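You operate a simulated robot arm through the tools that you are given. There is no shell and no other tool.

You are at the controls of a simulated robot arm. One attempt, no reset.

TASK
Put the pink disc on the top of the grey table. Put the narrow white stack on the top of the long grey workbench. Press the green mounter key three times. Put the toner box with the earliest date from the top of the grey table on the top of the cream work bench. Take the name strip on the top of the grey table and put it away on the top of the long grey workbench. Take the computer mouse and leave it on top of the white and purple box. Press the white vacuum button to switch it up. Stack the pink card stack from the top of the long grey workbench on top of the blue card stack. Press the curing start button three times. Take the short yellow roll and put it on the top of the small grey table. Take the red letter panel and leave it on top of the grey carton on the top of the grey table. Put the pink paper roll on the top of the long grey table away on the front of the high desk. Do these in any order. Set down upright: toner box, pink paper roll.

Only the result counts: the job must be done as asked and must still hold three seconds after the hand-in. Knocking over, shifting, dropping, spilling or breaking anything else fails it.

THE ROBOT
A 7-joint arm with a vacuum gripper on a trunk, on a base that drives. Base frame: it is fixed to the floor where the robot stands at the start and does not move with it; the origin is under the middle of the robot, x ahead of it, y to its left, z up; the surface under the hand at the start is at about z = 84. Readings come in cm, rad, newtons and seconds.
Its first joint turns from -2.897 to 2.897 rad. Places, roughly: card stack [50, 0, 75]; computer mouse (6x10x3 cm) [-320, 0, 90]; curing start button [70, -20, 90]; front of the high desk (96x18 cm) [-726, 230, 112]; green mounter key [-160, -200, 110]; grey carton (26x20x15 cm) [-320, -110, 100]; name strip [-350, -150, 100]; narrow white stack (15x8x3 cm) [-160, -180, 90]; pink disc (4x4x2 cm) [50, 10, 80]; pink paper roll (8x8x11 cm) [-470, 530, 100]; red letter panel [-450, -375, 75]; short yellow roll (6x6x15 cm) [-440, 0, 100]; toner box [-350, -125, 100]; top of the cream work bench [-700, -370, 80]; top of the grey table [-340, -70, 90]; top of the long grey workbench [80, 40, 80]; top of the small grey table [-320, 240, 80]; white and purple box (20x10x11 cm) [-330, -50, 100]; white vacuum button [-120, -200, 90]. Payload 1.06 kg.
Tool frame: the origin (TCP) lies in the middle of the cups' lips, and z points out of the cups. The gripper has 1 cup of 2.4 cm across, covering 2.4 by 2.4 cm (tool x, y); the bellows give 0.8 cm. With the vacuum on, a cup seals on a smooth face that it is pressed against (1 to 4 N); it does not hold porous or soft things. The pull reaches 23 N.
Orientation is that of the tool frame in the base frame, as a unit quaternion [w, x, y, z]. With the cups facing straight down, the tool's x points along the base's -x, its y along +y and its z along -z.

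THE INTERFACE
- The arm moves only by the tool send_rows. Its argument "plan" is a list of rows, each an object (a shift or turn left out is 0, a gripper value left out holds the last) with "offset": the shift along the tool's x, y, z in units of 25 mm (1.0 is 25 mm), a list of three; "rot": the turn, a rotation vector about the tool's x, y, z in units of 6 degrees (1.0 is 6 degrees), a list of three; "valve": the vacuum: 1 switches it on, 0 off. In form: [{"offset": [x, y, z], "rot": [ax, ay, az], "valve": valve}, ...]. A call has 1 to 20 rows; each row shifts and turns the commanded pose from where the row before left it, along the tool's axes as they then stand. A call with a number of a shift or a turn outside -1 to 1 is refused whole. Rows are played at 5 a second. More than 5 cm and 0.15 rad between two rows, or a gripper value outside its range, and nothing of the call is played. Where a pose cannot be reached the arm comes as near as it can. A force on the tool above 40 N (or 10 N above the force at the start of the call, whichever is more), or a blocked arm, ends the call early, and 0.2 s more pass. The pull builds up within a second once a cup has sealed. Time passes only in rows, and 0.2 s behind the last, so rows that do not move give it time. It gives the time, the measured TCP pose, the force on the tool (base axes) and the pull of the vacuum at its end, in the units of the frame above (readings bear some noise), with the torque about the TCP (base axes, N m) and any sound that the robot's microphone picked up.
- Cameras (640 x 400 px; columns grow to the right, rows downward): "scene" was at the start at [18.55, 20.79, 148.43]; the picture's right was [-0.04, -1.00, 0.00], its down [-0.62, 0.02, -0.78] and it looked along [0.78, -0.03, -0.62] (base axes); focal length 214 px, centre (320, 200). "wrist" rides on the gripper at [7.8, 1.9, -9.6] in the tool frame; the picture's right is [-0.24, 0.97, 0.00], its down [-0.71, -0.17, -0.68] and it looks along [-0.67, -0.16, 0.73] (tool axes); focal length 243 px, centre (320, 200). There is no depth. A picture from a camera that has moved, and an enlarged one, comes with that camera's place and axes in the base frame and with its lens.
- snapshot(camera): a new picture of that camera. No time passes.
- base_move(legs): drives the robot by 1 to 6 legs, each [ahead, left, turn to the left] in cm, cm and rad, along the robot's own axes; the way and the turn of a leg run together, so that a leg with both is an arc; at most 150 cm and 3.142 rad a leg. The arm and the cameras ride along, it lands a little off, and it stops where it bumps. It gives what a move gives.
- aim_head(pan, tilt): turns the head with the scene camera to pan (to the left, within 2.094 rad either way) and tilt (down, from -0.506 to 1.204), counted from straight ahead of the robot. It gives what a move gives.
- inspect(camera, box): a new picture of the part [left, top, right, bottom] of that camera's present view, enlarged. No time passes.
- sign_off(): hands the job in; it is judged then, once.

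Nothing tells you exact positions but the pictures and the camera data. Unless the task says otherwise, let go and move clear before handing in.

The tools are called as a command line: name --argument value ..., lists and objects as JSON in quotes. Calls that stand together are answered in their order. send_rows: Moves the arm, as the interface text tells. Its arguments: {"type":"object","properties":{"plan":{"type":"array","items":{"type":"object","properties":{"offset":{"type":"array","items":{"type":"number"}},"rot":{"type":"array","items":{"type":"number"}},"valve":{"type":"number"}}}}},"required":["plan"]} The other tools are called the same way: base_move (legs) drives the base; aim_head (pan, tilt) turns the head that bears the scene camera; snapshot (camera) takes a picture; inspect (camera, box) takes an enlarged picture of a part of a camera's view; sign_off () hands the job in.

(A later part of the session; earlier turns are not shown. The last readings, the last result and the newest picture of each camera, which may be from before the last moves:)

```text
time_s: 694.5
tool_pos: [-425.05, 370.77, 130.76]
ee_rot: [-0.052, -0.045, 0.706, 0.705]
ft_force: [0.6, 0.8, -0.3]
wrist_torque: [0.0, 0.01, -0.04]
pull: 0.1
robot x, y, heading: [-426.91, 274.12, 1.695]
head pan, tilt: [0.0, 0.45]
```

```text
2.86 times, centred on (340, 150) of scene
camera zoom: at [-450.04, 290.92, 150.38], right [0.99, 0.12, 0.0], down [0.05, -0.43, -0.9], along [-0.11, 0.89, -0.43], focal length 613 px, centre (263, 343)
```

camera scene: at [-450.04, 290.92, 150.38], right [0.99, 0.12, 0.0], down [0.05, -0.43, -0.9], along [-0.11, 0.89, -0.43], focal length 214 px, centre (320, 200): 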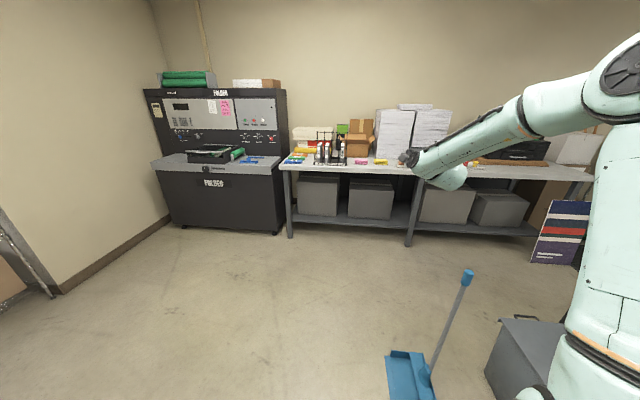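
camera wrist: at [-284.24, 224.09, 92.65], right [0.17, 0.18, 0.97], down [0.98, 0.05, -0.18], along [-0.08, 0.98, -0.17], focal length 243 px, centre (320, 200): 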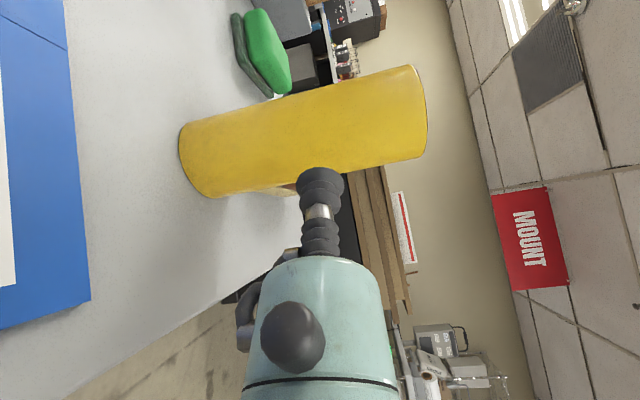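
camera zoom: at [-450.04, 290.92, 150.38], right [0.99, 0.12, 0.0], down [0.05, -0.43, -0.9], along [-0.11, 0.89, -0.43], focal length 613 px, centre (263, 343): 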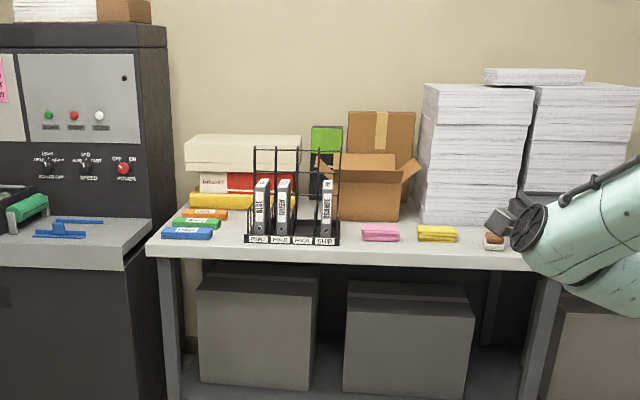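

Blocked by something at my left rear. I'll look there before moving on.

aim_head --pan 2.0 --tilt 0.9

snapshot --camera "scene"

aim_head --pan 1.4 --tilt 0.9

snapshot --camera "scene"

```text
time_s: 696.5
tool_pos: [-425.0, 370.71, 130.83]
ee_rot: [-0.052, -0.045, 0.706, 0.705]
ft_force: [0.7, 1.0, -0.7]
wrist_torque: [-0.02, 0.0, -0.02]
pull: 0.1
robot x, y, heading: [-426.8, 274.53, 1.693]
head pan, tilt: [2.0, 0.901]
```

```text
taken
camera scene: at [-455.37, 277.85, 146.54], right [-0.52, 0.85, 0.0], down [0.67, 0.41, -0.62], along [-0.53, -0.32, -0.78], focal length 214 px, centre (320, 200)
```

scene: 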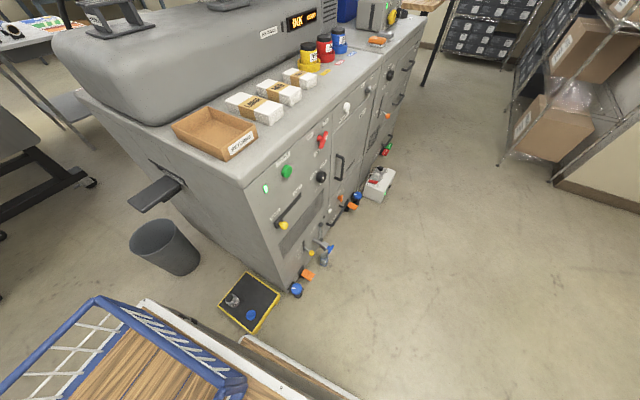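

```text
time_s: 697.5
tool_pos: [-425.13, 370.8, 130.87]
ee_rot: [-0.052, -0.044, 0.706, 0.705]
ft_force: [0.2, 0.4, 0.5]
wrist_torque: [0.0, 0.02, -0.02]
pull: 0.1
robot x, y, heading: [-426.66, 274.24, 1.694]
head pan, tilt: [1.4, 0.901]
```

```text
taken
camera scene: at [-456.47, 282.17, 146.54], right [0.05, 1.0, 0.0], down [0.78, -0.04, -0.62], along [-0.62, 0.03, -0.78], focal length 214 px, centre (320, 200)
```

scene: 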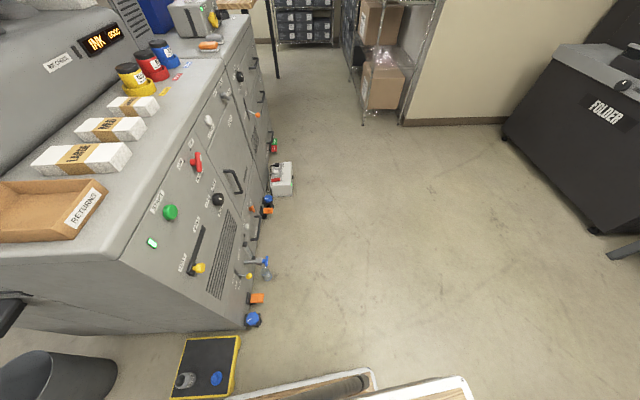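

It was the yellow foot-mat by the printer; it looks undisturbed. I'll move forward clear of it, straighten, then shift left and approach the back table.

base_move --legs '[[32, 0, 0], [0, 0, -0.12], [0, 34, 0]]'

aim_head --pan 2.0 --tilt 0.8

snapshot --camera "scene"

base_move --legs '[[80, 0, 0]]'

aim_head --pan 0.0 --tilt 0.55

snapshot --camera "scene"

inspect --camera "scene" --box '[220, 80, 440, 220]'

```text
time_s: 702.0
tool_pos: [-450.07, 402.3, 130.94]
ee_rot: [-0.004, 0.003, 0.707, 0.707]
ft_force: [-0.9, -0.4, 0.5]
wrist_torque: [0.0, 0.03, 0.0]
pull: 0.1
robot x, y, heading: [-464.46, 306.6, 1.555]
head pan, tilt: [1.4, 0.901]
```

```text
time_s: 703.0
tool_pos: [-450.04, 402.3, 130.93]
ee_rot: [-0.005, 0.003, 0.707, 0.707]
ft_force: [0.0, 0.6, -0.2]
wrist_torque: [-0.04, -0.04, -0.02]
pull: 0.2
robot x, y, heading: [-464.94, 307.11, 1.559]
head pan, tilt: [2.0, 0.799]
```

```text
taken
camera scene: at [-493.02, 313.96, 147.33], right [-0.4, 0.91, 0.0], down [0.66, 0.29, -0.7], along [-0.64, -0.28, -0.72], focal length 214 px, centre (320, 200)
```

scene: 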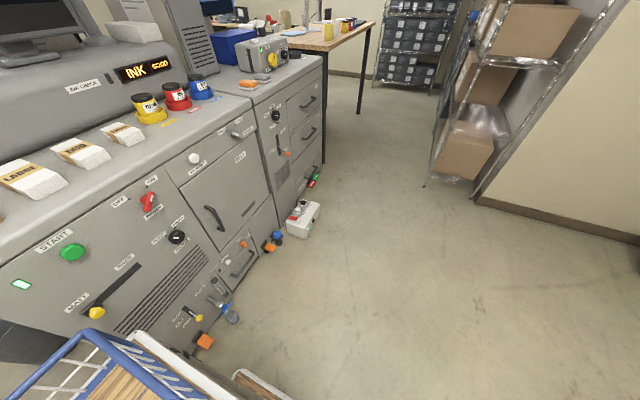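

```text
time_s: 707.4
tool_pos: [-448.54, 483.61, 130.84]
ee_rot: [-0.004, 0.004, 0.707, 0.707]
ft_force: [0.3, 0.5, 0.2]
wrist_torque: [0.0, 0.01, 0.0]
pull: 0.1
robot x, y, heading: [-463.12, 388.08, 1.556]
head pan, tilt: [2.0, 0.799]
```

```text
time_s: 709.3
tool_pos: [-448.42, 483.58, 130.84]
ee_rot: [-0.004, 0.003, 0.707, 0.707]
ft_force: [-0.4, -0.1, -0.1]
wrist_torque: [0.0, 0.02, 0.01]
pull: 0.1
robot x, y, heading: [-463.58, 388.32, 1.552]
head pan, tilt: [0.0, 0.55]
```

```text
taken
camera scene: at [-484.28, 407.74, 149.47], right [1.0, -0.02, 0.0], down [-0.01, -0.52, -0.85], along [0.01, 0.85, -0.52], focal length 214 px, centre (320, 200)
```

scene: 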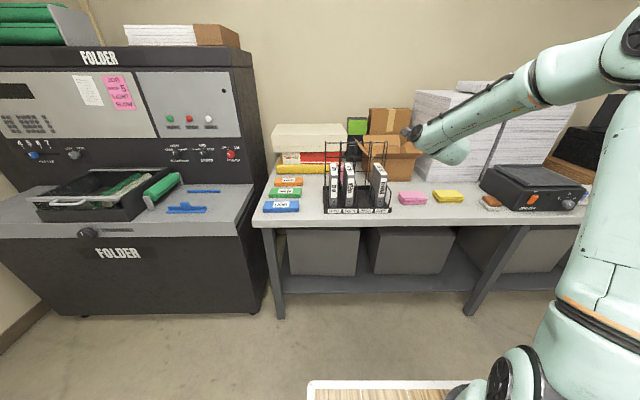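

```text
2.86 times, centred on (330, 150) of scene
camera zoom: at [-484.28, 407.74, 149.47], right [1.0, -0.02, 0.0], down [-0.01, -0.52, -0.85], along [0.01, 0.85, -0.52], focal length 613 px, centre (291, 343)
```

zoom: 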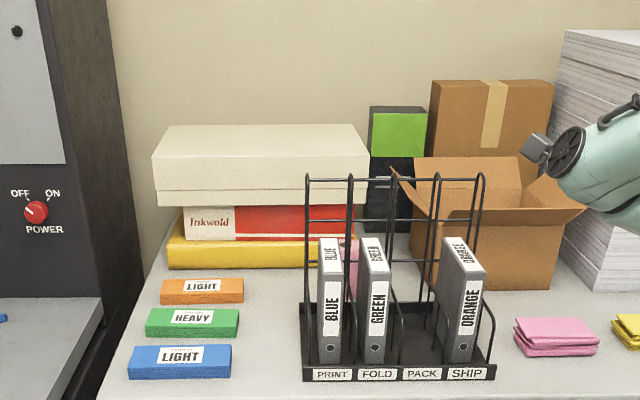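

There is something pink behind the file rack, between the BLUE and GREEN binders: the roll stands behind the rack. I'll turn the tool back to pointing down to look from above.

send_rows --plan '[{"offset": [0, 0, -0.5], "rot": [1, 0, 0]}, {"offset": [0, 0, -0.5], "rot": [1, 0, 0]}, {"rot": [1, 0, 0]}, {"rot": [1, 0, 0]}, {"rot": [1, 0, 0]}, {"rot": [1, 0, 0]}, {"rot": [1, 0, 0]}]'

send_rows --plan '[{"rot": [1, 0, 0]}, {"rot": [1, 0, 0]}, {"rot": [1, 0, 0]}, {"rot": [1, 0, 0]}, {"rot": [1, 0, 0]}, {"rot": [1, 0, 0]}, {"rot": [1, 0, 0]}, {"rot": [1, 0, 0]}, {"offset": [0, 0, 0]}]'

snapshot --camera "scene"

snapshot --camera "wrist"

```text
time_s: 710.9
tool_pos: [-448.52, 481.21, 131.06]
ee_rot: [-0.005, 0.002, 0.914, 0.406]
ft_force: [0.1, 0.1, 0.3]
wrist_torque: [0.04, 0.01, 0.01]
pull: 0.0
robot x, y, heading: [-463.39, 388.41, 1.554]
head pan, tilt: [0.0, 0.55]
```

```text
time_s: 712.9
tool_pos: [-448.47, 481.15, 131.04]
ee_rot: [-0.005, 0.001, 1.0, -0.001]
ft_force: [-1.3, 1.4, -0.3]
wrist_torque: [-0.01, 0.03, -0.01]
pull: 0.0
robot x, y, heading: [-463.32, 388.52, 1.558]
head pan, tilt: [0.0, 0.55]
```

```text
taken
camera scene: at [-484.28, 407.73, 149.47], right [1.0, -0.02, 0.0], down [-0.01, -0.52, -0.85], along [0.01, 0.85, -0.52], focal length 214 px, centre (320, 200)
```

scene: 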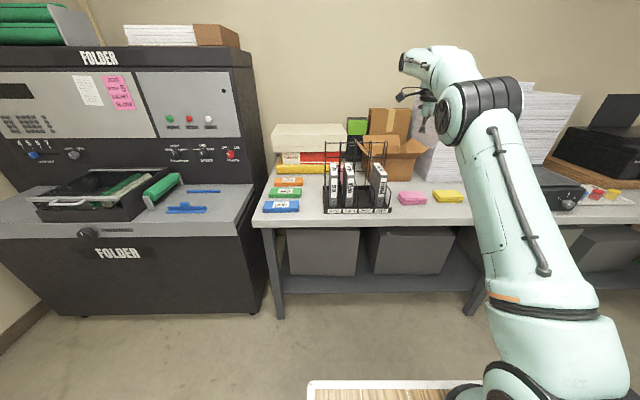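

```text
taken
camera wrist: at [-456.21, 483.04, 140.55], right [0.24, 0.97, 0.0], down [0.72, -0.17, 0.68], along [0.66, -0.16, -0.74], focal length 243 px, centre (320, 200)
```

wrist: 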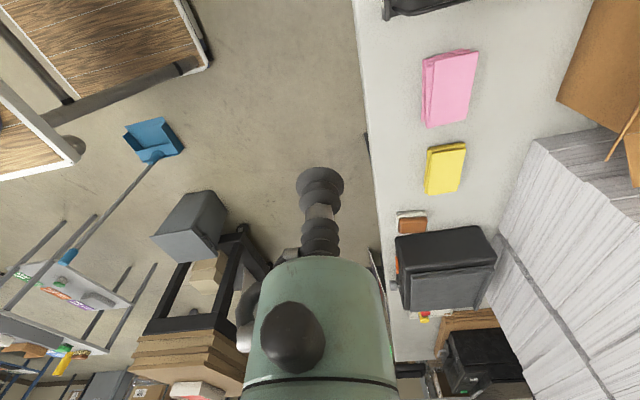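

Tool is down again. Rotating its yaw back to nominal and moving up and over the rack for a look from above.

send_rows --plan '[{"offset": [0, 0, -0.4], "rot": [0, 0, -1]}, {"offset": [0, 0, -0.4], "rot": [0, 0, -1]}, {"offset": [0, 0, -0.4], "rot": [0, 0, -1]}, {"offset": [0, 0, -0.4], "rot": [0, 0, -1]}, {"offset": [0, 0, -0.4], "rot": [0, 0, -1]}, {"rot": [0, 0, -1]}, {"rot": [0, 0, -1]}, {"rot": [0, 0, -1]}, {"rot": [0, 0, -1]}, {"rot": [0, 0, -1]}, {"rot": [0, 0, -1]}, {"rot": [0, 0, -1]}, {"rot": [0, 0, -1]}, {"rot": [0, 0, -1]}, {"rot": [0, 0, -1]}]'

send_rows --plan '[{"offset": [0, 1, 0]}, {"offset": [0, 1, 0]}, {"offset": [0, 1, 0]}, {"offset": [0, 1, 0]}, {"offset": [0, 1, 0]}, {"offset": [0, 1, 0]}, {"offset": [0, 1, 0]}, {"offset": [0, 1, 0]}]'

snapshot --camera "wrist"

```text
time_s: 716.1
tool_pos: [-448.39, 481.06, 135.97]
ee_rot: [0.004, 0.707, -0.707, -0.004]
ft_force: [0.1, -0.4, 1.2]
wrist_torque: [0.03, -0.02, -0.02]
pull: 0.0
robot x, y, heading: [-463.67, 387.87, 1.551]
head pan, tilt: [0.0, 0.55]
```

```text
time_s: 717.9
tool_pos: [-468.16, 481.17, 136.24]
ee_rot: [-0.003, -0.707, 0.708, 0.004]
ft_force: [1.1, 0.0, 0.9]
wrist_torque: [0.04, 0.0, 0.0]
pull: 0.1
robot x, y, heading: [-463.39, 388.19, 1.552]
head pan, tilt: [0.0, 0.55]
```

```text
taken
camera wrist: at [-469.96, 473.36, 145.64], right [-0.97, 0.24, 0.01], down [0.18, 0.71, 0.68], along [0.15, 0.67, -0.73], focal length 243 px, centre (320, 200)
```

wrist: 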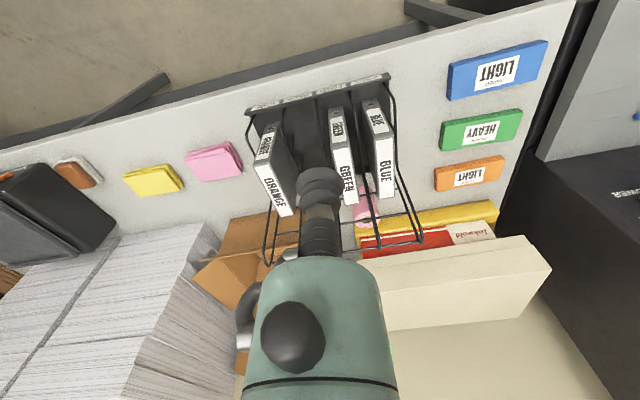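

I see the pink roll just behind the rack's back wires. Zooming in.

inspect --camera "wrist" --box '[320, 150, 440, 250]'

send_rows --plan '[{"offset": [0, -1, 0]}, {"offset": [0, -1, 0]}, {"offset": [0, -1, 0]}, {"offset": [0, -1, 0]}, {"offset": [0, -1, 0]}, {"offset": [0, -1, 0]}]'

snapshot --camera "wrist"

```text
4.00 times, centred on (380, 200) of wrist
camera zoom: at [-469.96, 473.36, 145.64], right [-0.97, 0.24, 0.01], down [0.18, 0.71, 0.68], along [0.15, 0.67, -0.73], focal length 970 px, centre (80, 200)
```

zoom: 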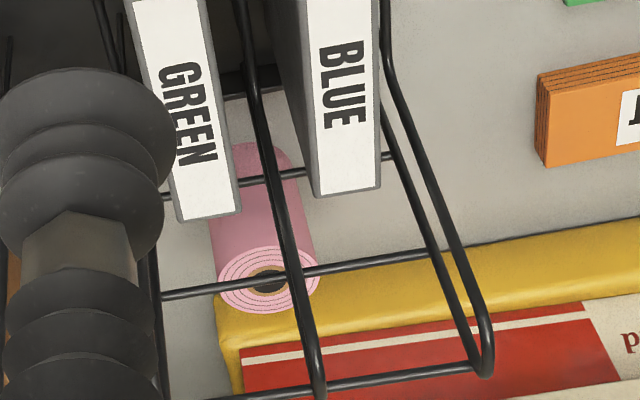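

```text
time_s: 719.3
tool_pos: [-453.5, 481.09, 136.06]
ee_rot: [0.003, 0.707, -0.707, -0.004]
ft_force: [0.1, 0.0, -0.5]
wrist_torque: [-0.03, -0.02, 0.0]
pull: 0.0
robot x, y, heading: [-463.56, 388.11, 1.56]
head pan, tilt: [0.0, 0.55]
```

```text
taken
camera wrist: at [-455.19, 473.23, 145.49], right [-0.97, 0.24, 0.01], down [0.18, 0.71, 0.68], along [0.15, 0.67, -0.73], focal length 243 px, centre (320, 200)
```

wrist: 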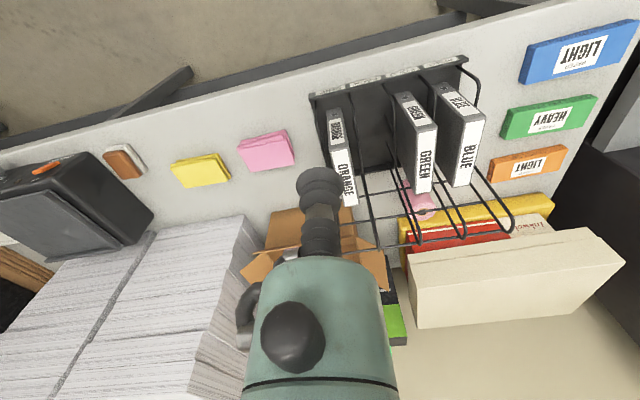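

The pink roll (spiral-wound, with a small core hole) stands behind the rack at about [-471.5, 523.5], top z≈101. I'll draw the arm in and move the base up to the table.

send_rows --plan '[{"offset": [1, 0.8, 0]}, {"offset": [1, 0.8, 0]}, {"offset": [1, 0.8, 0]}, {"offset": [1, 0.8, 0]}, {"offset": [1, 0.8, 0]}, {"offset": [1, 0.8, 0]}, {"offset": [1, 0.8, 0]}, {"offset": [1, 0.8, 0]}, {"offset": [1, 0.8, 0]}, {"offset": [1, 0.8, 0]}]'

base_move --legs '[[52, 0, 0.015]]'

aim_head --pan 0.0 --tilt 0.8

snapshot --camera "scene"

snapshot --camera "wrist"

```text
time_s: 721.5
tool_pos: [-473.43, 456.19, 136.31]
ee_rot: [-0.003, -0.706, 0.708, 0.004]
ft_force: [0.3, 1.2, -0.8]
wrist_torque: [-0.03, -0.01, -0.05]
pull: 0.0
robot x, y, heading: [-463.22, 388.26, 1.555]
head pan, tilt: [0.0, 0.55]
```

```text
time_s: 724.6
tool_pos: [-474.2, 508.45, 136.18]
ee_rot: [0.004, 0.713, -0.701, -0.004]
ft_force: [-0.1, 0.8, -0.3]
wrist_torque: [-0.03, -0.03, -0.02]
pull: 0.1
robot x, y, heading: [-463.21, 440.35, 1.574]
head pan, tilt: [0.0, 0.55]
```

```text
time_s: 725.3
tool_pos: [-474.3, 508.43, 136.28]
ee_rot: [0.005, 0.713, -0.701, -0.004]
ft_force: [0.0, 0.0, 0.0]
wrist_torque: [0.0, 0.04, -0.01]
pull: 0.1
robot x, y, heading: [-463.42, 440.9, 1.574]
head pan, tilt: [0.0, 0.799]
```

```text
taken
camera scene: at [-484.25, 458.85, 147.34], right [1.0, 0.0, 0.0], down [0.0, -0.72, -0.7], along [0.0, 0.7, -0.72], focal length 214 px, centre (320, 200)
```

scene: 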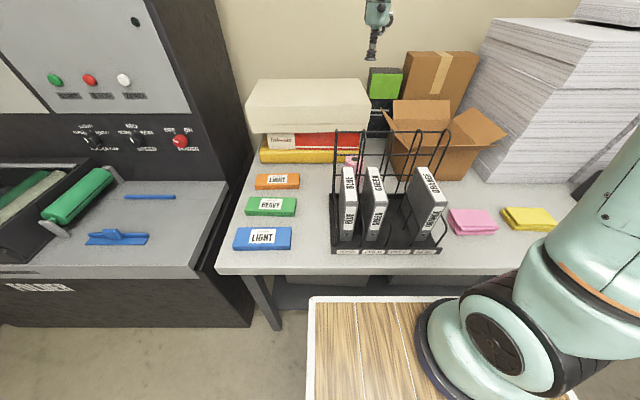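

```text
taken
camera wrist: at [-475.91, 500.5, 145.69], right [-0.98, 0.22, 0.01], down [0.17, 0.71, 0.68], along [0.14, 0.67, -0.73], focal length 243 px, centre (320, 200)
```

wrist: 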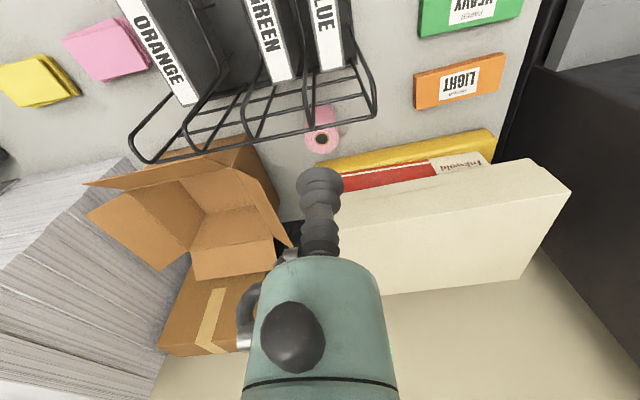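

The roll's top is now clearly visible behind the rack. Zooming in to measure hole and rim.

inspect --camera "wrist" --box '[270, 80, 390, 180]'

inspect --camera "scene" --box '[310, 120, 420, 200]'

```text
4.00 times, centred on (330, 130) of wrist
camera zoom: at [-475.91, 500.5, 145.69], right [-0.98, 0.22, 0.01], down [0.17, 0.71, 0.68], along [0.14, 0.67, -0.73], focal length 970 px, centre (280, 480)
```

zoom: 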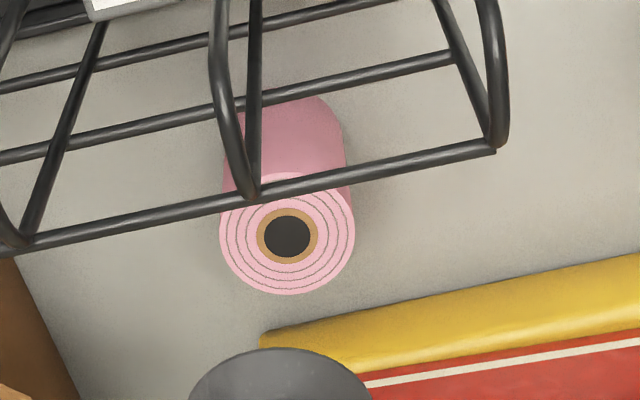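

```text
5.00 times, centred on (365, 160) of scene
camera zoom: at [-484.25, 458.85, 147.34], right [1.0, 0.0, 0.0], down [0.0, -0.72, -0.7], along [0.0, 0.7, -0.72], focal length 1072 px, centre (95, 400)
```

zoom: 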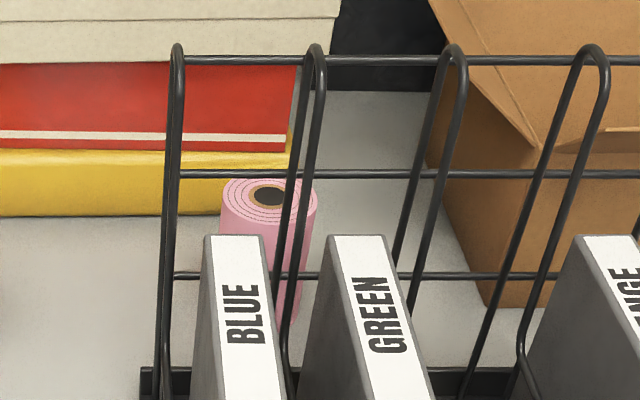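

Triangulation puts the roll's top centre at [-471.5, 524.9, 101], the rack's back plane at y≈514 (top z≈118), and the overhanging white box front at y≈528. I'll come straight down between them, with the tool yawed 60° so the camera clears both. First, move above.

send_rows --plan '[{"offset": [-0.94, -0.18, 0]}, {"offset": [-0.94, -0.18, 0]}, {"offset": [-0.94, -0.18, 0]}, {"offset": [-0.94, -0.18, 0]}, {"offset": [-0.94, -0.18, 0]}, {"offset": [-0.94, -0.18, 0]}, {"rot": [0, 0, 1]}, {"rot": [0, 0, 1]}, {"rot": [0, 0, 1]}, {"rot": [0, 0, 1]}, {"rot": [0, 0, 1]}, {"rot": [0, 0, 1]}, {"rot": [0, 0, 1]}, {"rot": [0, 0, 1]}, {"rot": [0, 0, 1]}, {"rot": [0, 0, 1]}, {"offset": [0, 0, 0]}]'

snapshot --camera "wrist"

snapshot --camera "scene"

```text
time_s: 728.9
tool_pos: [-471.89, 522.48, 136.23]
ee_rot: [-0.005, -0.267, 0.964, 0.002]
ft_force: [-0.6, 0.7, -0.7]
wrist_torque: [0.0, 0.0, 0.04]
pull: 0.1
robot x, y, heading: [-463.08, 440.62, 1.571]
head pan, tilt: [0.0, 0.799]
```

```text
taken
camera wrist: at [-479.39, 520.1, 145.7], right [-0.3, 0.95, 0.0], down [0.7, 0.22, 0.68], along [0.65, 0.2, -0.74], focal length 243 px, centre (320, 200)
```

wrist: 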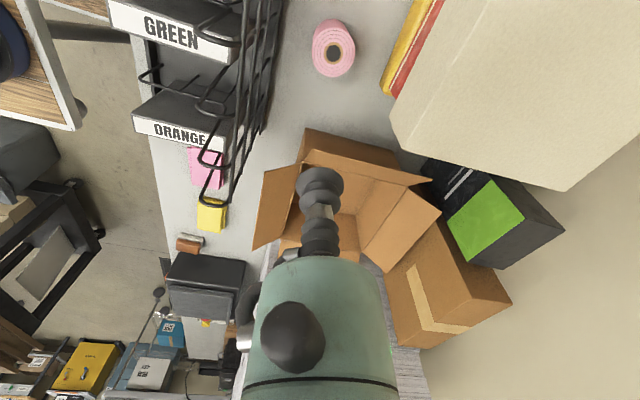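

```text
taken
camera scene: at [-484.25, 458.85, 147.33], right [1.0, 0.0, 0.0], down [0.0, -0.72, -0.7], along [0.0, 0.7, -0.72], focal length 214 px, centre (320, 200)
```

scene: 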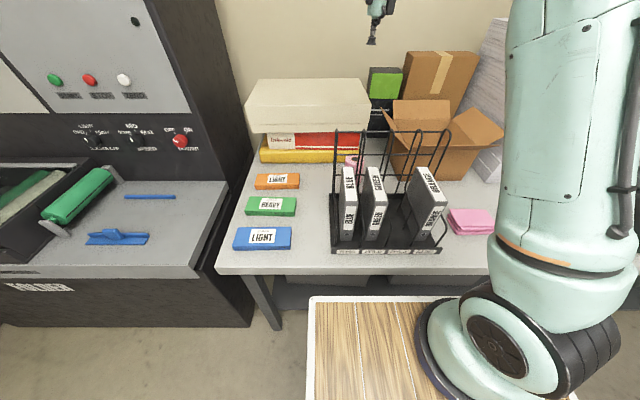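

Excellent view. The roll is at upper centre, rack at left, white box at right. Zooming on the roll to measure it.

inspect --camera "wrist" --box '[270, 0, 410, 100]'

```text
4.00 times, centred on (340, 50) of wrist
camera zoom: at [-479.39, 520.1, 145.7], right [-0.3, 0.95, 0.0], down [0.7, 0.22, 0.68], along [0.65, 0.2, -0.74], focal length 970 px, centre (240, 800)
```

zoom: 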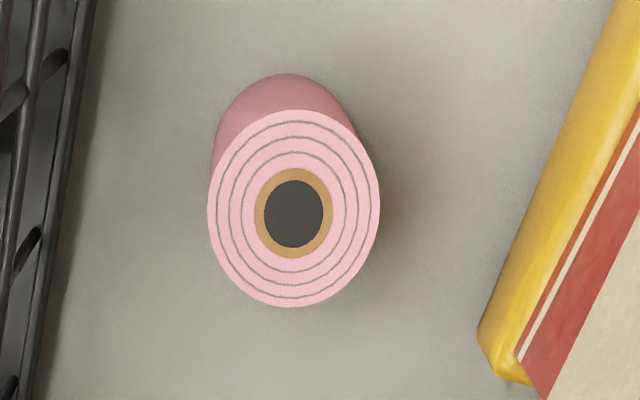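

The roll's rim (from core to edge) is about 2.2–2.6 cm wide, so I'll aim the 2.4 cm cup at the middle of the rim on the front side, about [-471.4, 522.3]. Descending part-way first.

send_rows --plan '[{"offset": [-0.13, -0.17, 1]}, {"offset": [0, 0, 1]}, {"offset": [0, 0, 1]}, {"offset": [0, 0, 1]}, {"offset": [0, 0, 1]}, {"offset": [0, 0, 1]}, {"offset": [0, 0, 1]}, {"offset": [0, 0, 1]}]'

snapshot --camera "wrist"

inspect --camera "scene" --box '[300, 60, 440, 200]'

```text
time_s: 730.7
tool_pos: [-471.6, 522.35, 116.35]
ee_rot: [-0.005, -0.267, 0.964, 0.001]
ft_force: [-1.2, 0.2, 0.4]
wrist_torque: [0.01, 0.03, 0.02]
pull: 0.1
robot x, y, heading: [-463.2, 440.47, 1.576]
head pan, tilt: [0.0, 0.799]
```

```text
taken
camera wrist: at [-479.13, 519.92, 125.87], right [-0.3, 0.95, 0.0], down [0.7, 0.22, 0.68], along [0.65, 0.21, -0.74], focal length 243 px, centre (320, 200)
```

wrist: 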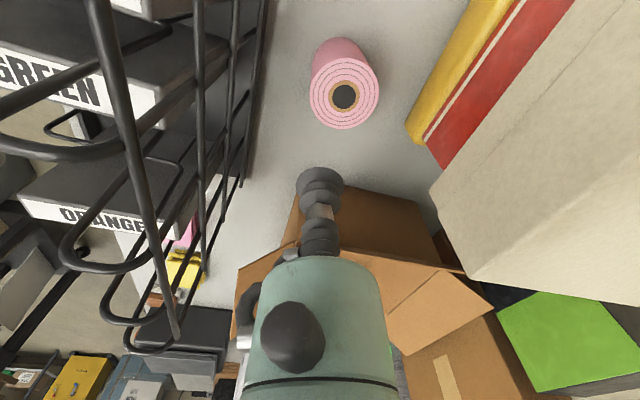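

```text
2.86 times, centred on (370, 130) of scene
camera zoom: at [-484.24, 458.83, 147.34], right [1.0, 0.0, 0.0], down [0.0, -0.72, -0.7], along [0.0, 0.7, -0.72], focal length 613 px, centre (177, 400)
```

zoom: 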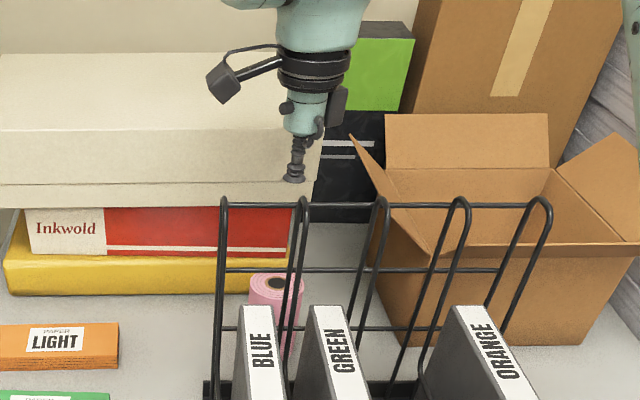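

On target. Descending to z≈104 and checking again.

send_rows --plan '[{"offset": [0, 0, 1]}, {"offset": [0, 0, 1]}, {"offset": [0, 0, 1]}, {"offset": [0, 0, 1]}, {"offset": [0, 0, 0.8]}]'

snapshot --camera "wrist"

inspect --camera "wrist" --box '[250, 90, 420, 220]'

inspect --camera "scene" --box '[300, 60, 440, 200]'

```text
time_s: 731.9
tool_pos: [-471.63, 522.27, 104.16]
ee_rot: [-0.005, -0.268, 0.963, 0.001]
ft_force: [0.3, 0.5, 0.2]
wrist_torque: [-0.01, 0.0, -0.01]
pull: 0.1
robot x, y, heading: [-463.65, 440.72, 1.573]
head pan, tilt: [0.0, 0.799]
```

```text
taken
camera wrist: at [-479.18, 519.87, 113.72], right [-0.3, 0.95, 0.0], down [0.7, 0.22, 0.68], along [0.65, 0.21, -0.74], focal length 243 px, centre (320, 200)
```

wrist: 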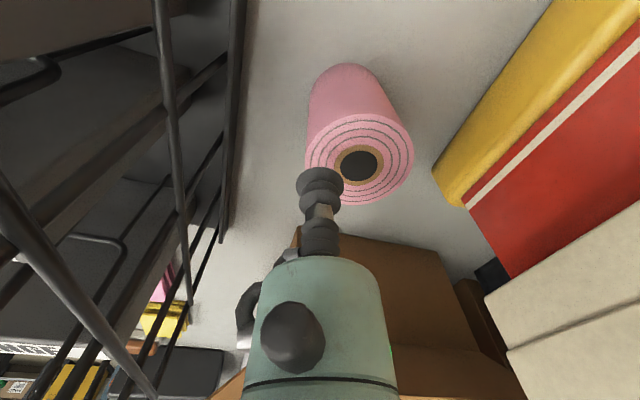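

```text
3.08 times, centred on (335, 155) of wrist
camera zoom: at [-479.18, 519.87, 113.72], right [-0.3, 0.95, 0.0], down [0.7, 0.22, 0.68], along [0.65, 0.21, -0.74], focal length 746 px, centre (274, 338)
```

zoom: 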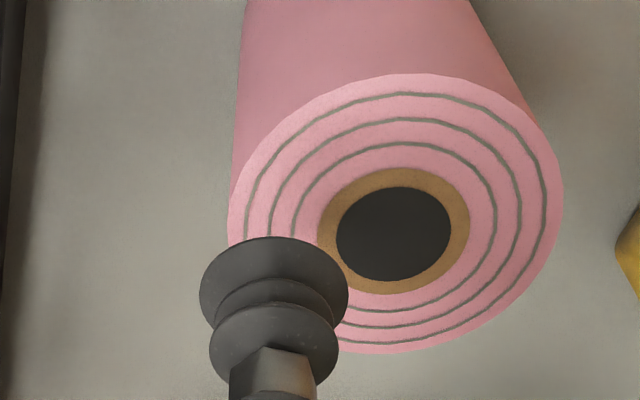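

```text
2.86 times, centred on (370, 130) of scene
camera zoom: at [-484.24, 458.83, 147.34], right [1.0, 0.0, 0.0], down [0.0, -0.72, -0.7], along [0.0, 0.7, -0.72], focal length 613 px, centre (177, 400)
```

zoom: 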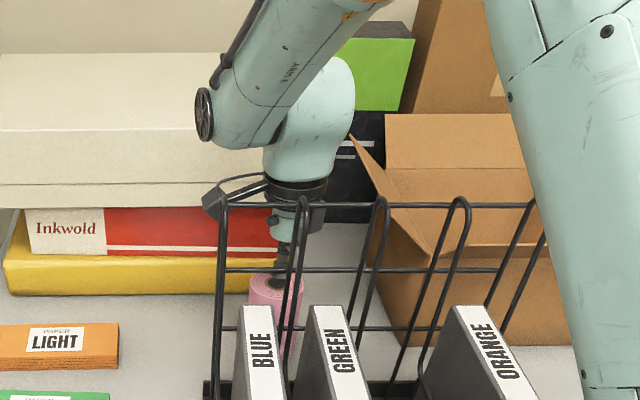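

I'll try the rim first: nudging 1 mm towards the core so the cup is centred on the rim, then creeping down with vacuum on.

send_rows --plan '[{"offset": [-0.018, 0.045, 0.5], "valve": 1}, {"offset": [0, 0, 0.3]}, {"offset": [0, 0, 0.2]}, {"offset": [0, 0, 0.1]}, {"offset": [0, 0, 0]}]'

send_rows --plan '[{"offset": [0, 0, 0.1]}, {"offset": [0, 0, 0]}]'

send_rows --plan '[{"offset": [0, 0, 0.1]}, {"offset": [0, 0, 0]}]'

```text
time_s: 733.1
tool_pos: [-471.73, 522.48, 101.55]
ee_rot: [-0.005, -0.267, 0.964, 0.001]
ft_force: [0.4, 0.1, -0.3]
wrist_torque: [0.02, -0.01, -0.01]
pull: 0.1
robot x, y, heading: [-463.1, 440.95, 1.571]
head pan, tilt: [0.0, 0.799]
```

```text
time_s: 733.7
tool_pos: [-471.79, 522.43, 101.16]
ee_rot: [-0.004, -0.268, 0.964, 0.001]
ft_force: [-0.8, -0.4, -0.2]
wrist_torque: [0.02, -0.01, 0.02]
pull: 0.1
robot x, y, heading: [-463.15, 440.54, 1.57]
head pan, tilt: [0.0, 0.799]
```

```text
time_s: 734.3
tool_pos: [-471.74, 522.54, 100.96]
ee_rot: [-0.006, -0.266, 0.964, 0.001]
ft_force: [0.6, 0.1, -0.6]
wrist_torque: [0.01, 0.0, -0.01]
pull: 0.1
robot x, y, heading: [-462.94, 440.53, 1.573]
head pan, tilt: [0.0, 0.799]
```

send_rows --plan '[{"offset": [0, 0, 0.1]}, {"offset": [0, 0, 0]}]'

send_rows --plan '[{"offset": [0, 0, 0.08]}, {"offset": [0, 0, 0]}]'

inspect --camera "wrist" --box '[250, 90, 420, 220]'

```text
time_s: 734.9
tool_pos: [-471.71, 522.5, 100.69]
ee_rot: [-0.005, -0.267, 0.964, 0.001]
ft_force: [-0.5, -0.4, 0.1]
wrist_torque: [0.0, -0.04, 0.0]
pull: 0.1
robot x, y, heading: [-462.64, 440.47, 1.567]
head pan, tilt: [0.0, 0.799]
```

```text
time_s: 735.5
tool_pos: [-471.86, 522.5, 100.5]
ee_rot: [-0.005, -0.267, 0.964, 0.001]
ft_force: [0.8, 0.4, 1.7]
wrist_torque: [-0.03, 0.01, 0.0]
pull: 0.1
robot x, y, heading: [-463.28, 440.53, 1.578]
head pan, tilt: [0.0, 0.799]
```

```text
3.08 times, centred on (335, 155) of wrist
camera zoom: at [-479.31, 520.0, 109.98], right [-0.3, 0.95, 0.0], down [0.7, 0.22, 0.68], along [0.65, 0.2, -0.74], focal length 746 px, centre (274, 338)
```

zoom: 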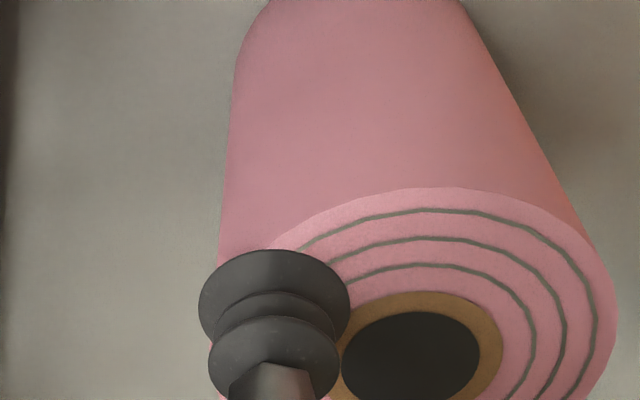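

Contact at 1.7 N but no seal yet. Pressing slightly more.

send_rows --plan '[{"offset": [0, 0, 0.1]}, {"offset": [0, 0, 0]}, {"offset": [0, 0, 0]}]'

```text
time_s: 736.3
tool_pos: [-471.83, 522.41, 100.37]
ee_rot: [-0.005, -0.267, 0.964, 0.001]
ft_force: [0.7, 1.1, 4.4]
wrist_torque: [-0.05, 0.0, -0.01]
pull: 0.0
robot x, y, heading: [-463.42, 440.7, 1.57]
head pan, tilt: [0.0, 0.799]
```

The rim is a little narrower than the cup, so no seal there. I'll try the core: centred, the cup's 2.4 cm lip just spans the hole and rests on the core ring.

send_rows --plan '[{"offset": [0, 0, -0.5], "valve": 0}, {"offset": [0, 0, -0.3]}, {"offset": [-0.2, 0.4, 0]}, {"offset": [-0.2, 0.39, 0]}, {"offset": [0, 0, 0]}]'

inspect --camera "wrist" --box '[250, 90, 420, 220]'

inspect --camera "scene" --box '[320, 80, 420, 180]'

```text
time_s: 737.5
tool_pos: [-471.91, 524.68, 102.29]
ee_rot: [-0.006, -0.267, 0.964, 0.002]
ft_force: [0.3, -0.9, -0.2]
wrist_torque: [0.01, 0.0, -0.03]
pull: 0.0
robot x, y, heading: [-463.15, 441.19, 1.572]
head pan, tilt: [0.0, 0.799]
```

```text
3.08 times, centred on (335, 155) of wrist
camera zoom: at [-479.5, 522.2, 111.79], right [-0.3, 0.95, 0.0], down [0.7, 0.22, 0.68], along [0.65, 0.2, -0.74], focal length 746 px, centre (274, 338)
```

zoom: 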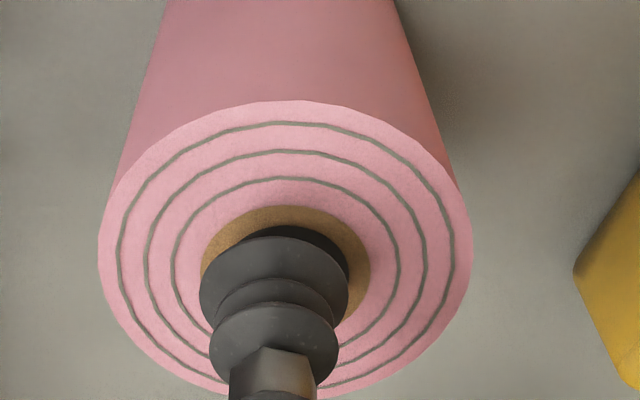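

```text
4.00 times, centred on (370, 130) of scene
camera zoom: at [-484.25, 458.85, 147.33], right [1.0, 0.0, 0.0], down [0.0, -0.72, -0.7], along [0.0, 0.7, -0.72], focal length 858 px, centre (120, 480)
```

zoom: 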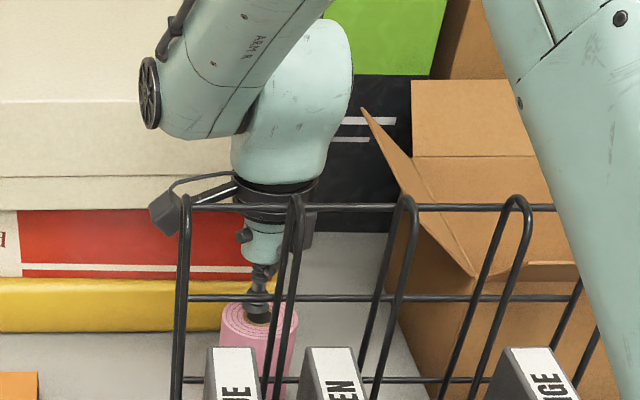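

Nearly centred on the core. A 1 mm correction, then down with vacuum on.

send_rows --plan '[{"offset": [-0.011, 0.05, 0.3], "valve": 1}, {"offset": [0, 0, 0.2]}, {"offset": [0, 0, 0.12]}, {"offset": [0, 0, 0]}]'

send_rows --plan '[{"offset": [0, 0, 0.1]}, {"offset": [0, 0, 0]}, {"offset": [0, 0, 0]}]'

inspect --camera "wrist" --box '[250, 90, 420, 220]'

```text
time_s: 738.5
tool_pos: [-472.11, 524.79, 100.79]
ee_rot: [-0.006, -0.268, 0.963, 0.002]
ft_force: [-5.4, -1.8, 13.6]
wrist_torque: [0.0, -0.03, 0.05]
pull: 22.6
robot x, y, heading: [-462.79, 440.55, 1.57]
head pan, tilt: [0.0, 0.799]
```

```text
time_s: 739.3
tool_pos: [-472.0, 525.05, 100.47]
ee_rot: [-0.005, -0.267, 0.964, 0.003]
ft_force: [-5.6, -0.7, 12.6]
wrist_torque: [0.02, -0.02, 0.01]
pull: 22.9
robot x, y, heading: [-463.17, 440.88, 1.572]
head pan, tilt: [0.0, 0.799]
```

```text
3.08 times, centred on (335, 155) of wrist
camera zoom: at [-479.55, 522.36, 109.96], right [-0.3, 0.95, 0.0], down [0.7, 0.22, 0.68], along [0.65, 0.21, -0.74], focal length 746 px, centre (274, 338)
```

zoom: 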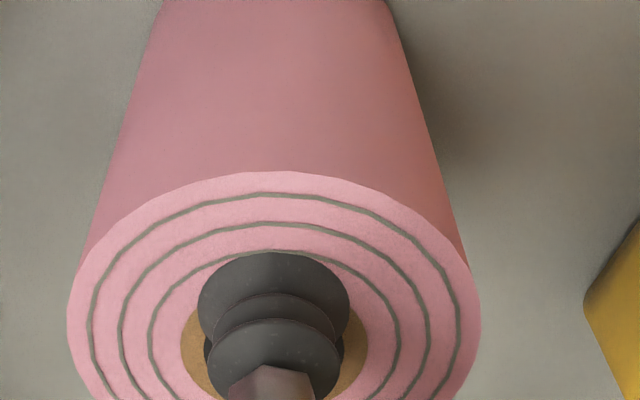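

Sealed over the core (22.6 N). Lifting straight up, edging 1 cm away from the white box.

send_rows --plan '[{"offset": [0, 0, -0.2]}, {"offset": [0, 0, -0.3]}, {"offset": [0, 0, -0.4]}, {"offset": [0, 0, 0]}]'

inspect --camera "scene" --box '[320, 80, 420, 180]'

```text
time_s: 740.3
tool_pos: [-471.99, 524.64, 102.65]
ee_rot: [-0.004, -0.267, 0.964, 0.001]
ft_force: [-0.5, -0.5, -2.3]
wrist_torque: [-0.01, -0.01, -0.03]
pull: 22.5
robot x, y, heading: [-462.99, 441.01, 1.572]
head pan, tilt: [0.0, 0.799]
```

```text
4.00 times, centred on (370, 130) of scene
camera zoom: at [-484.24, 458.86, 147.33], right [1.0, 0.0, 0.0], down [0.0, -0.72, -0.7], along [0.0, 0.7, -0.72], focal length 858 px, centre (120, 480)
```

zoom: 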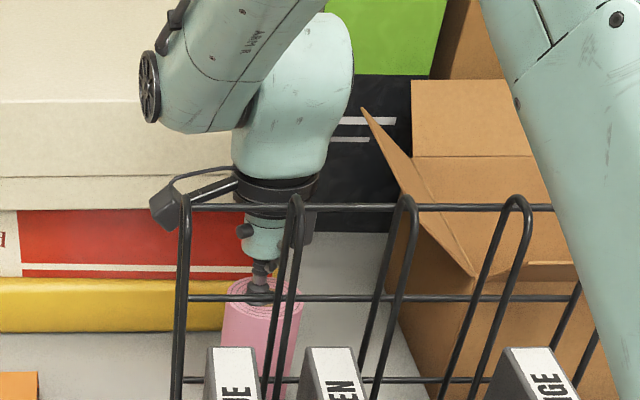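

Held (2.3 N). Continuing up well above the rack.

send_rows --plan '[{"offset": [0.1, -0.17, -0.5]}, {"offset": [0.1, -0.17, -0.8]}, {"offset": [0, 0, -1]}, {"offset": [0, 0, -1]}, {"offset": [0, 0, -1]}, {"offset": [0, 0, -1]}, {"offset": [0, 0, -1]}, {"offset": [0, 0, -1]}, {"offset": [0, 0, -1]}, {"offset": [0, 0, -1]}, {"offset": [0, 0, -1]}, {"offset": [0, 0, -1]}, {"offset": [0, 0, -1]}, {"offset": [0, 0, -1]}, {"offset": [0, 0, -1]}]'

snapshot --camera "scene"

snapshot --camera "wrist"

```text
time_s: 743.5
tool_pos: [-471.61, 523.79, 138.65]
ee_rot: [-0.004, -0.267, 0.964, 0.001]
ft_force: [0.8, 0.5, -2.7]
wrist_torque: [0.01, -0.01, -0.02]
pull: 23.2
robot x, y, heading: [-463.51, 440.75, 1.574]
head pan, tilt: [0.0, 0.799]
```

```text
taken
camera scene: at [-484.25, 458.86, 147.33], right [1.0, 0.0, 0.0], down [0.0, -0.72, -0.7], along [0.0, 0.7, -0.72], focal length 214 px, centre (320, 200)
```

scene: 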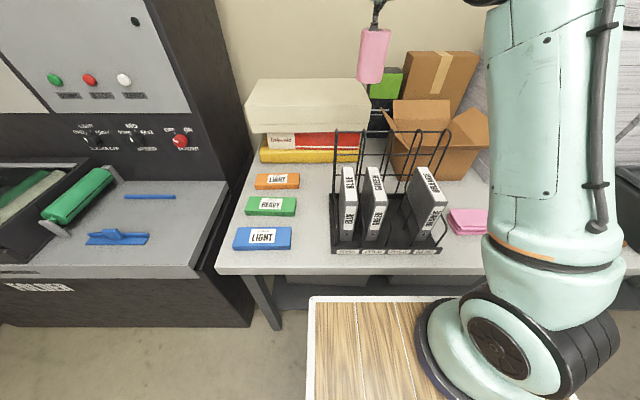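

```text
taken
camera wrist: at [-479.07, 521.39, 148.1], right [-0.3, 0.95, 0.0], down [0.7, 0.22, 0.68], along [0.65, 0.2, -0.74], focal length 243 px, centre (320, 200)
```

wrist: 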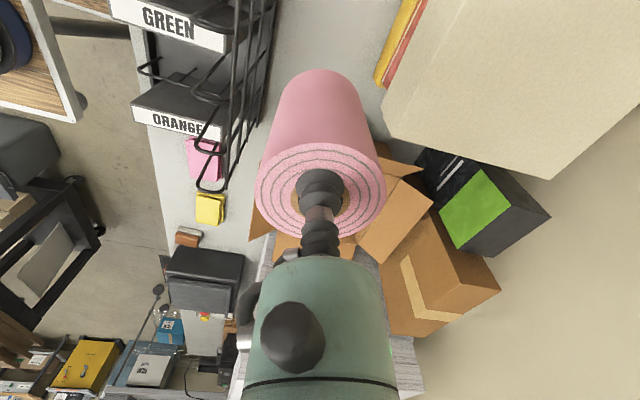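

The pink roll hangs clear above the rack. Now I back away from the table, turn to face -x and head for the high desk, looking at the way first.

base_move --legs '[[-60, 0, 0], [-40, 0, 0], [0, 0, 1.57]]'

aim_head --pan 0.2 --tilt 0.4

snapshot --camera "scene"

snapshot --camera "wrist"

```text
time_s: 752.9
tool_pos: [-545.88, 330.01, 138.53]
ee_rot: [0.004, 0.872, -0.49, 0.002]
ft_force: [-0.3, 0.1, -1.9]
wrist_torque: [0.0, 0.0, 0.0]
pull: 23.2
robot x, y, heading: [-462.72, 338.53, -3.128]
head pan, tilt: [0.0, 0.799]
```

```text
time_s: 753.8
tool_pos: [-545.89, 330.04, 138.62]
ee_rot: [0.005, 0.872, -0.49, 0.002]
ft_force: [-0.6, 0.5, -2.0]
wrist_torque: [0.0, -0.02, 0.01]
pull: 23.0
robot x, y, heading: [-462.92, 338.73, -3.13]
head pan, tilt: [0.201, 0.4]
```

```text
taken
camera scene: at [-481.8, 315.94, 150.83], right [-0.21, 0.98, 0.0], down [0.38, 0.08, -0.92], along [-0.9, -0.19, -0.39], focal length 214 px, centre (320, 200)
```

scene: 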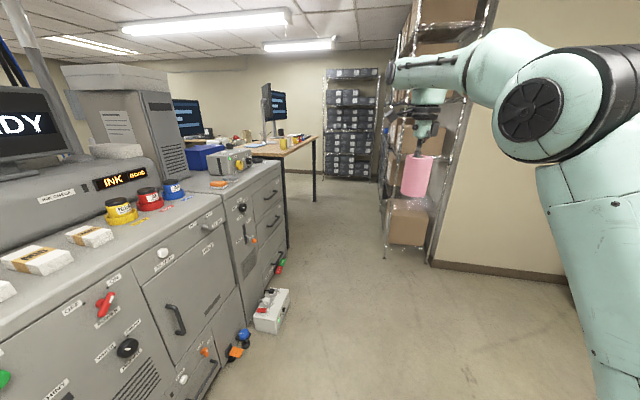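

```text
taken
camera wrist: at [-543.42, 322.34, 148.08], right [-0.95, -0.31, 0.0], down [-0.22, 0.7, 0.68], along [-0.21, 0.64, -0.74], focal length 243 px, centre (320, 200)
```

wrist: 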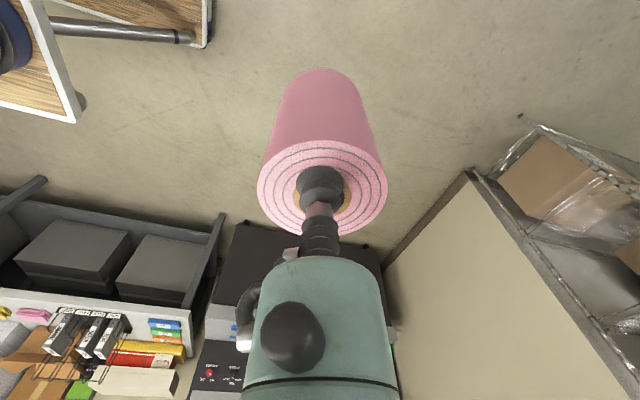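

The way to the high desk is open between the printer (floor box edge at y≈267) and the shelving (y≥346). Driving along y≈302.

base_move --legs '[[120, 34, 0]]'

aim_head --pan 0.4 --tilt 0.45

snapshot --camera "scene"

```text
time_s: 760.0
tool_pos: [-664.83, 294.86, 138.53]
ee_rot: [0.005, 0.872, -0.49, 0.003]
ft_force: [-0.7, 0.6, -2.5]
wrist_torque: [-0.03, 0.0, 0.03]
pull: 23.1
robot x, y, heading: [-581.63, 303.46, -3.131]
head pan, tilt: [0.201, 0.4]
```

```text
time_s: 760.8
tool_pos: [-664.7, 294.78, 138.67]
ee_rot: [0.005, 0.872, -0.49, 0.003]
ft_force: [-0.1, -0.2, -1.9]
wrist_torque: [-0.02, -0.02, 0.01]
pull: 23.5
robot x, y, heading: [-581.71, 303.57, -3.139]
head pan, tilt: [0.4, 0.45]
```

```text
taken
camera scene: at [-600.09, 279.07, 150.38], right [-0.39, 0.92, 0.0], down [0.4, 0.17, -0.9], along [-0.83, -0.36, -0.44], focal length 214 px, centre (320, 200)
```

scene: 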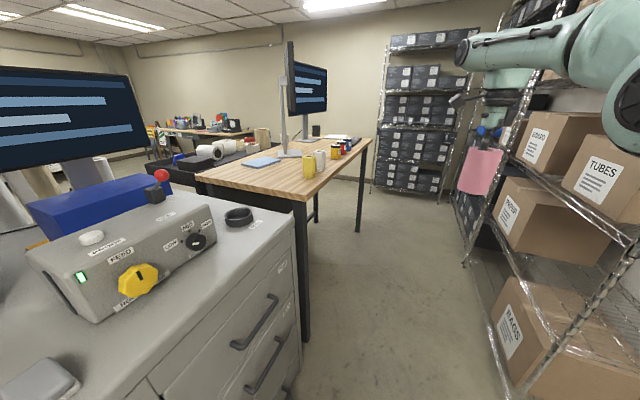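

Zooming in on the desk's front part to find a free place.

inspect --camera "scene" --box '[190, 110, 390, 220]'

aim_head --pan 0.7 --tilt 0.5

inspect --camera "scene" --box '[220, 90, 480, 250]'

```text
3.20 times, centred on (290, 165) of scene
camera zoom: at [-600.09, 279.07, 150.38], right [-0.39, 0.92, 0.0], down [0.4, 0.17, -0.9], along [-0.83, -0.36, -0.44], focal length 686 px, centre (416, 312)
```

zoom: 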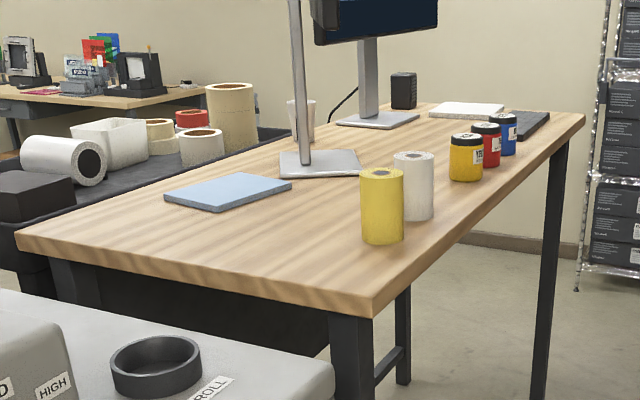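

```text
time_s: 761.6
tool_pos: [-664.7, 294.87, 138.54]
ee_rot: [0.005, 0.872, -0.49, 0.002]
ft_force: [0.6, 0.1, -1.9]
wrist_torque: [-0.01, 0.01, -0.01]
pull: 22.8
robot x, y, heading: [-581.45, 303.51, -3.138]
head pan, tilt: [0.7, 0.499]
```

```text
2.46 times, centred on (350, 170) of scene
camera zoom: at [-598.57, 276.8, 149.93], right [-0.65, 0.76, 0.0], down [0.36, 0.31, -0.88], along [-0.67, -0.57, -0.48], focal length 528 px, centre (246, 274)
```

zoom: 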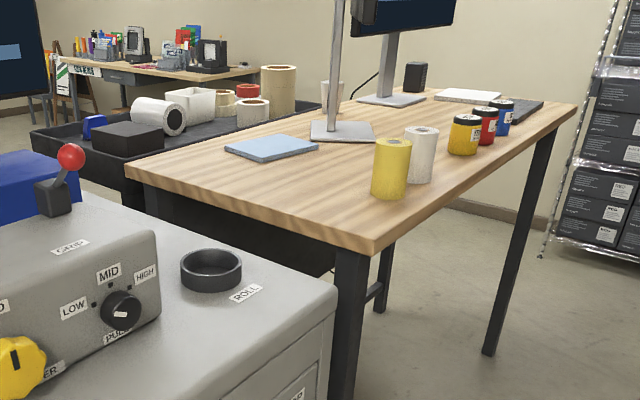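

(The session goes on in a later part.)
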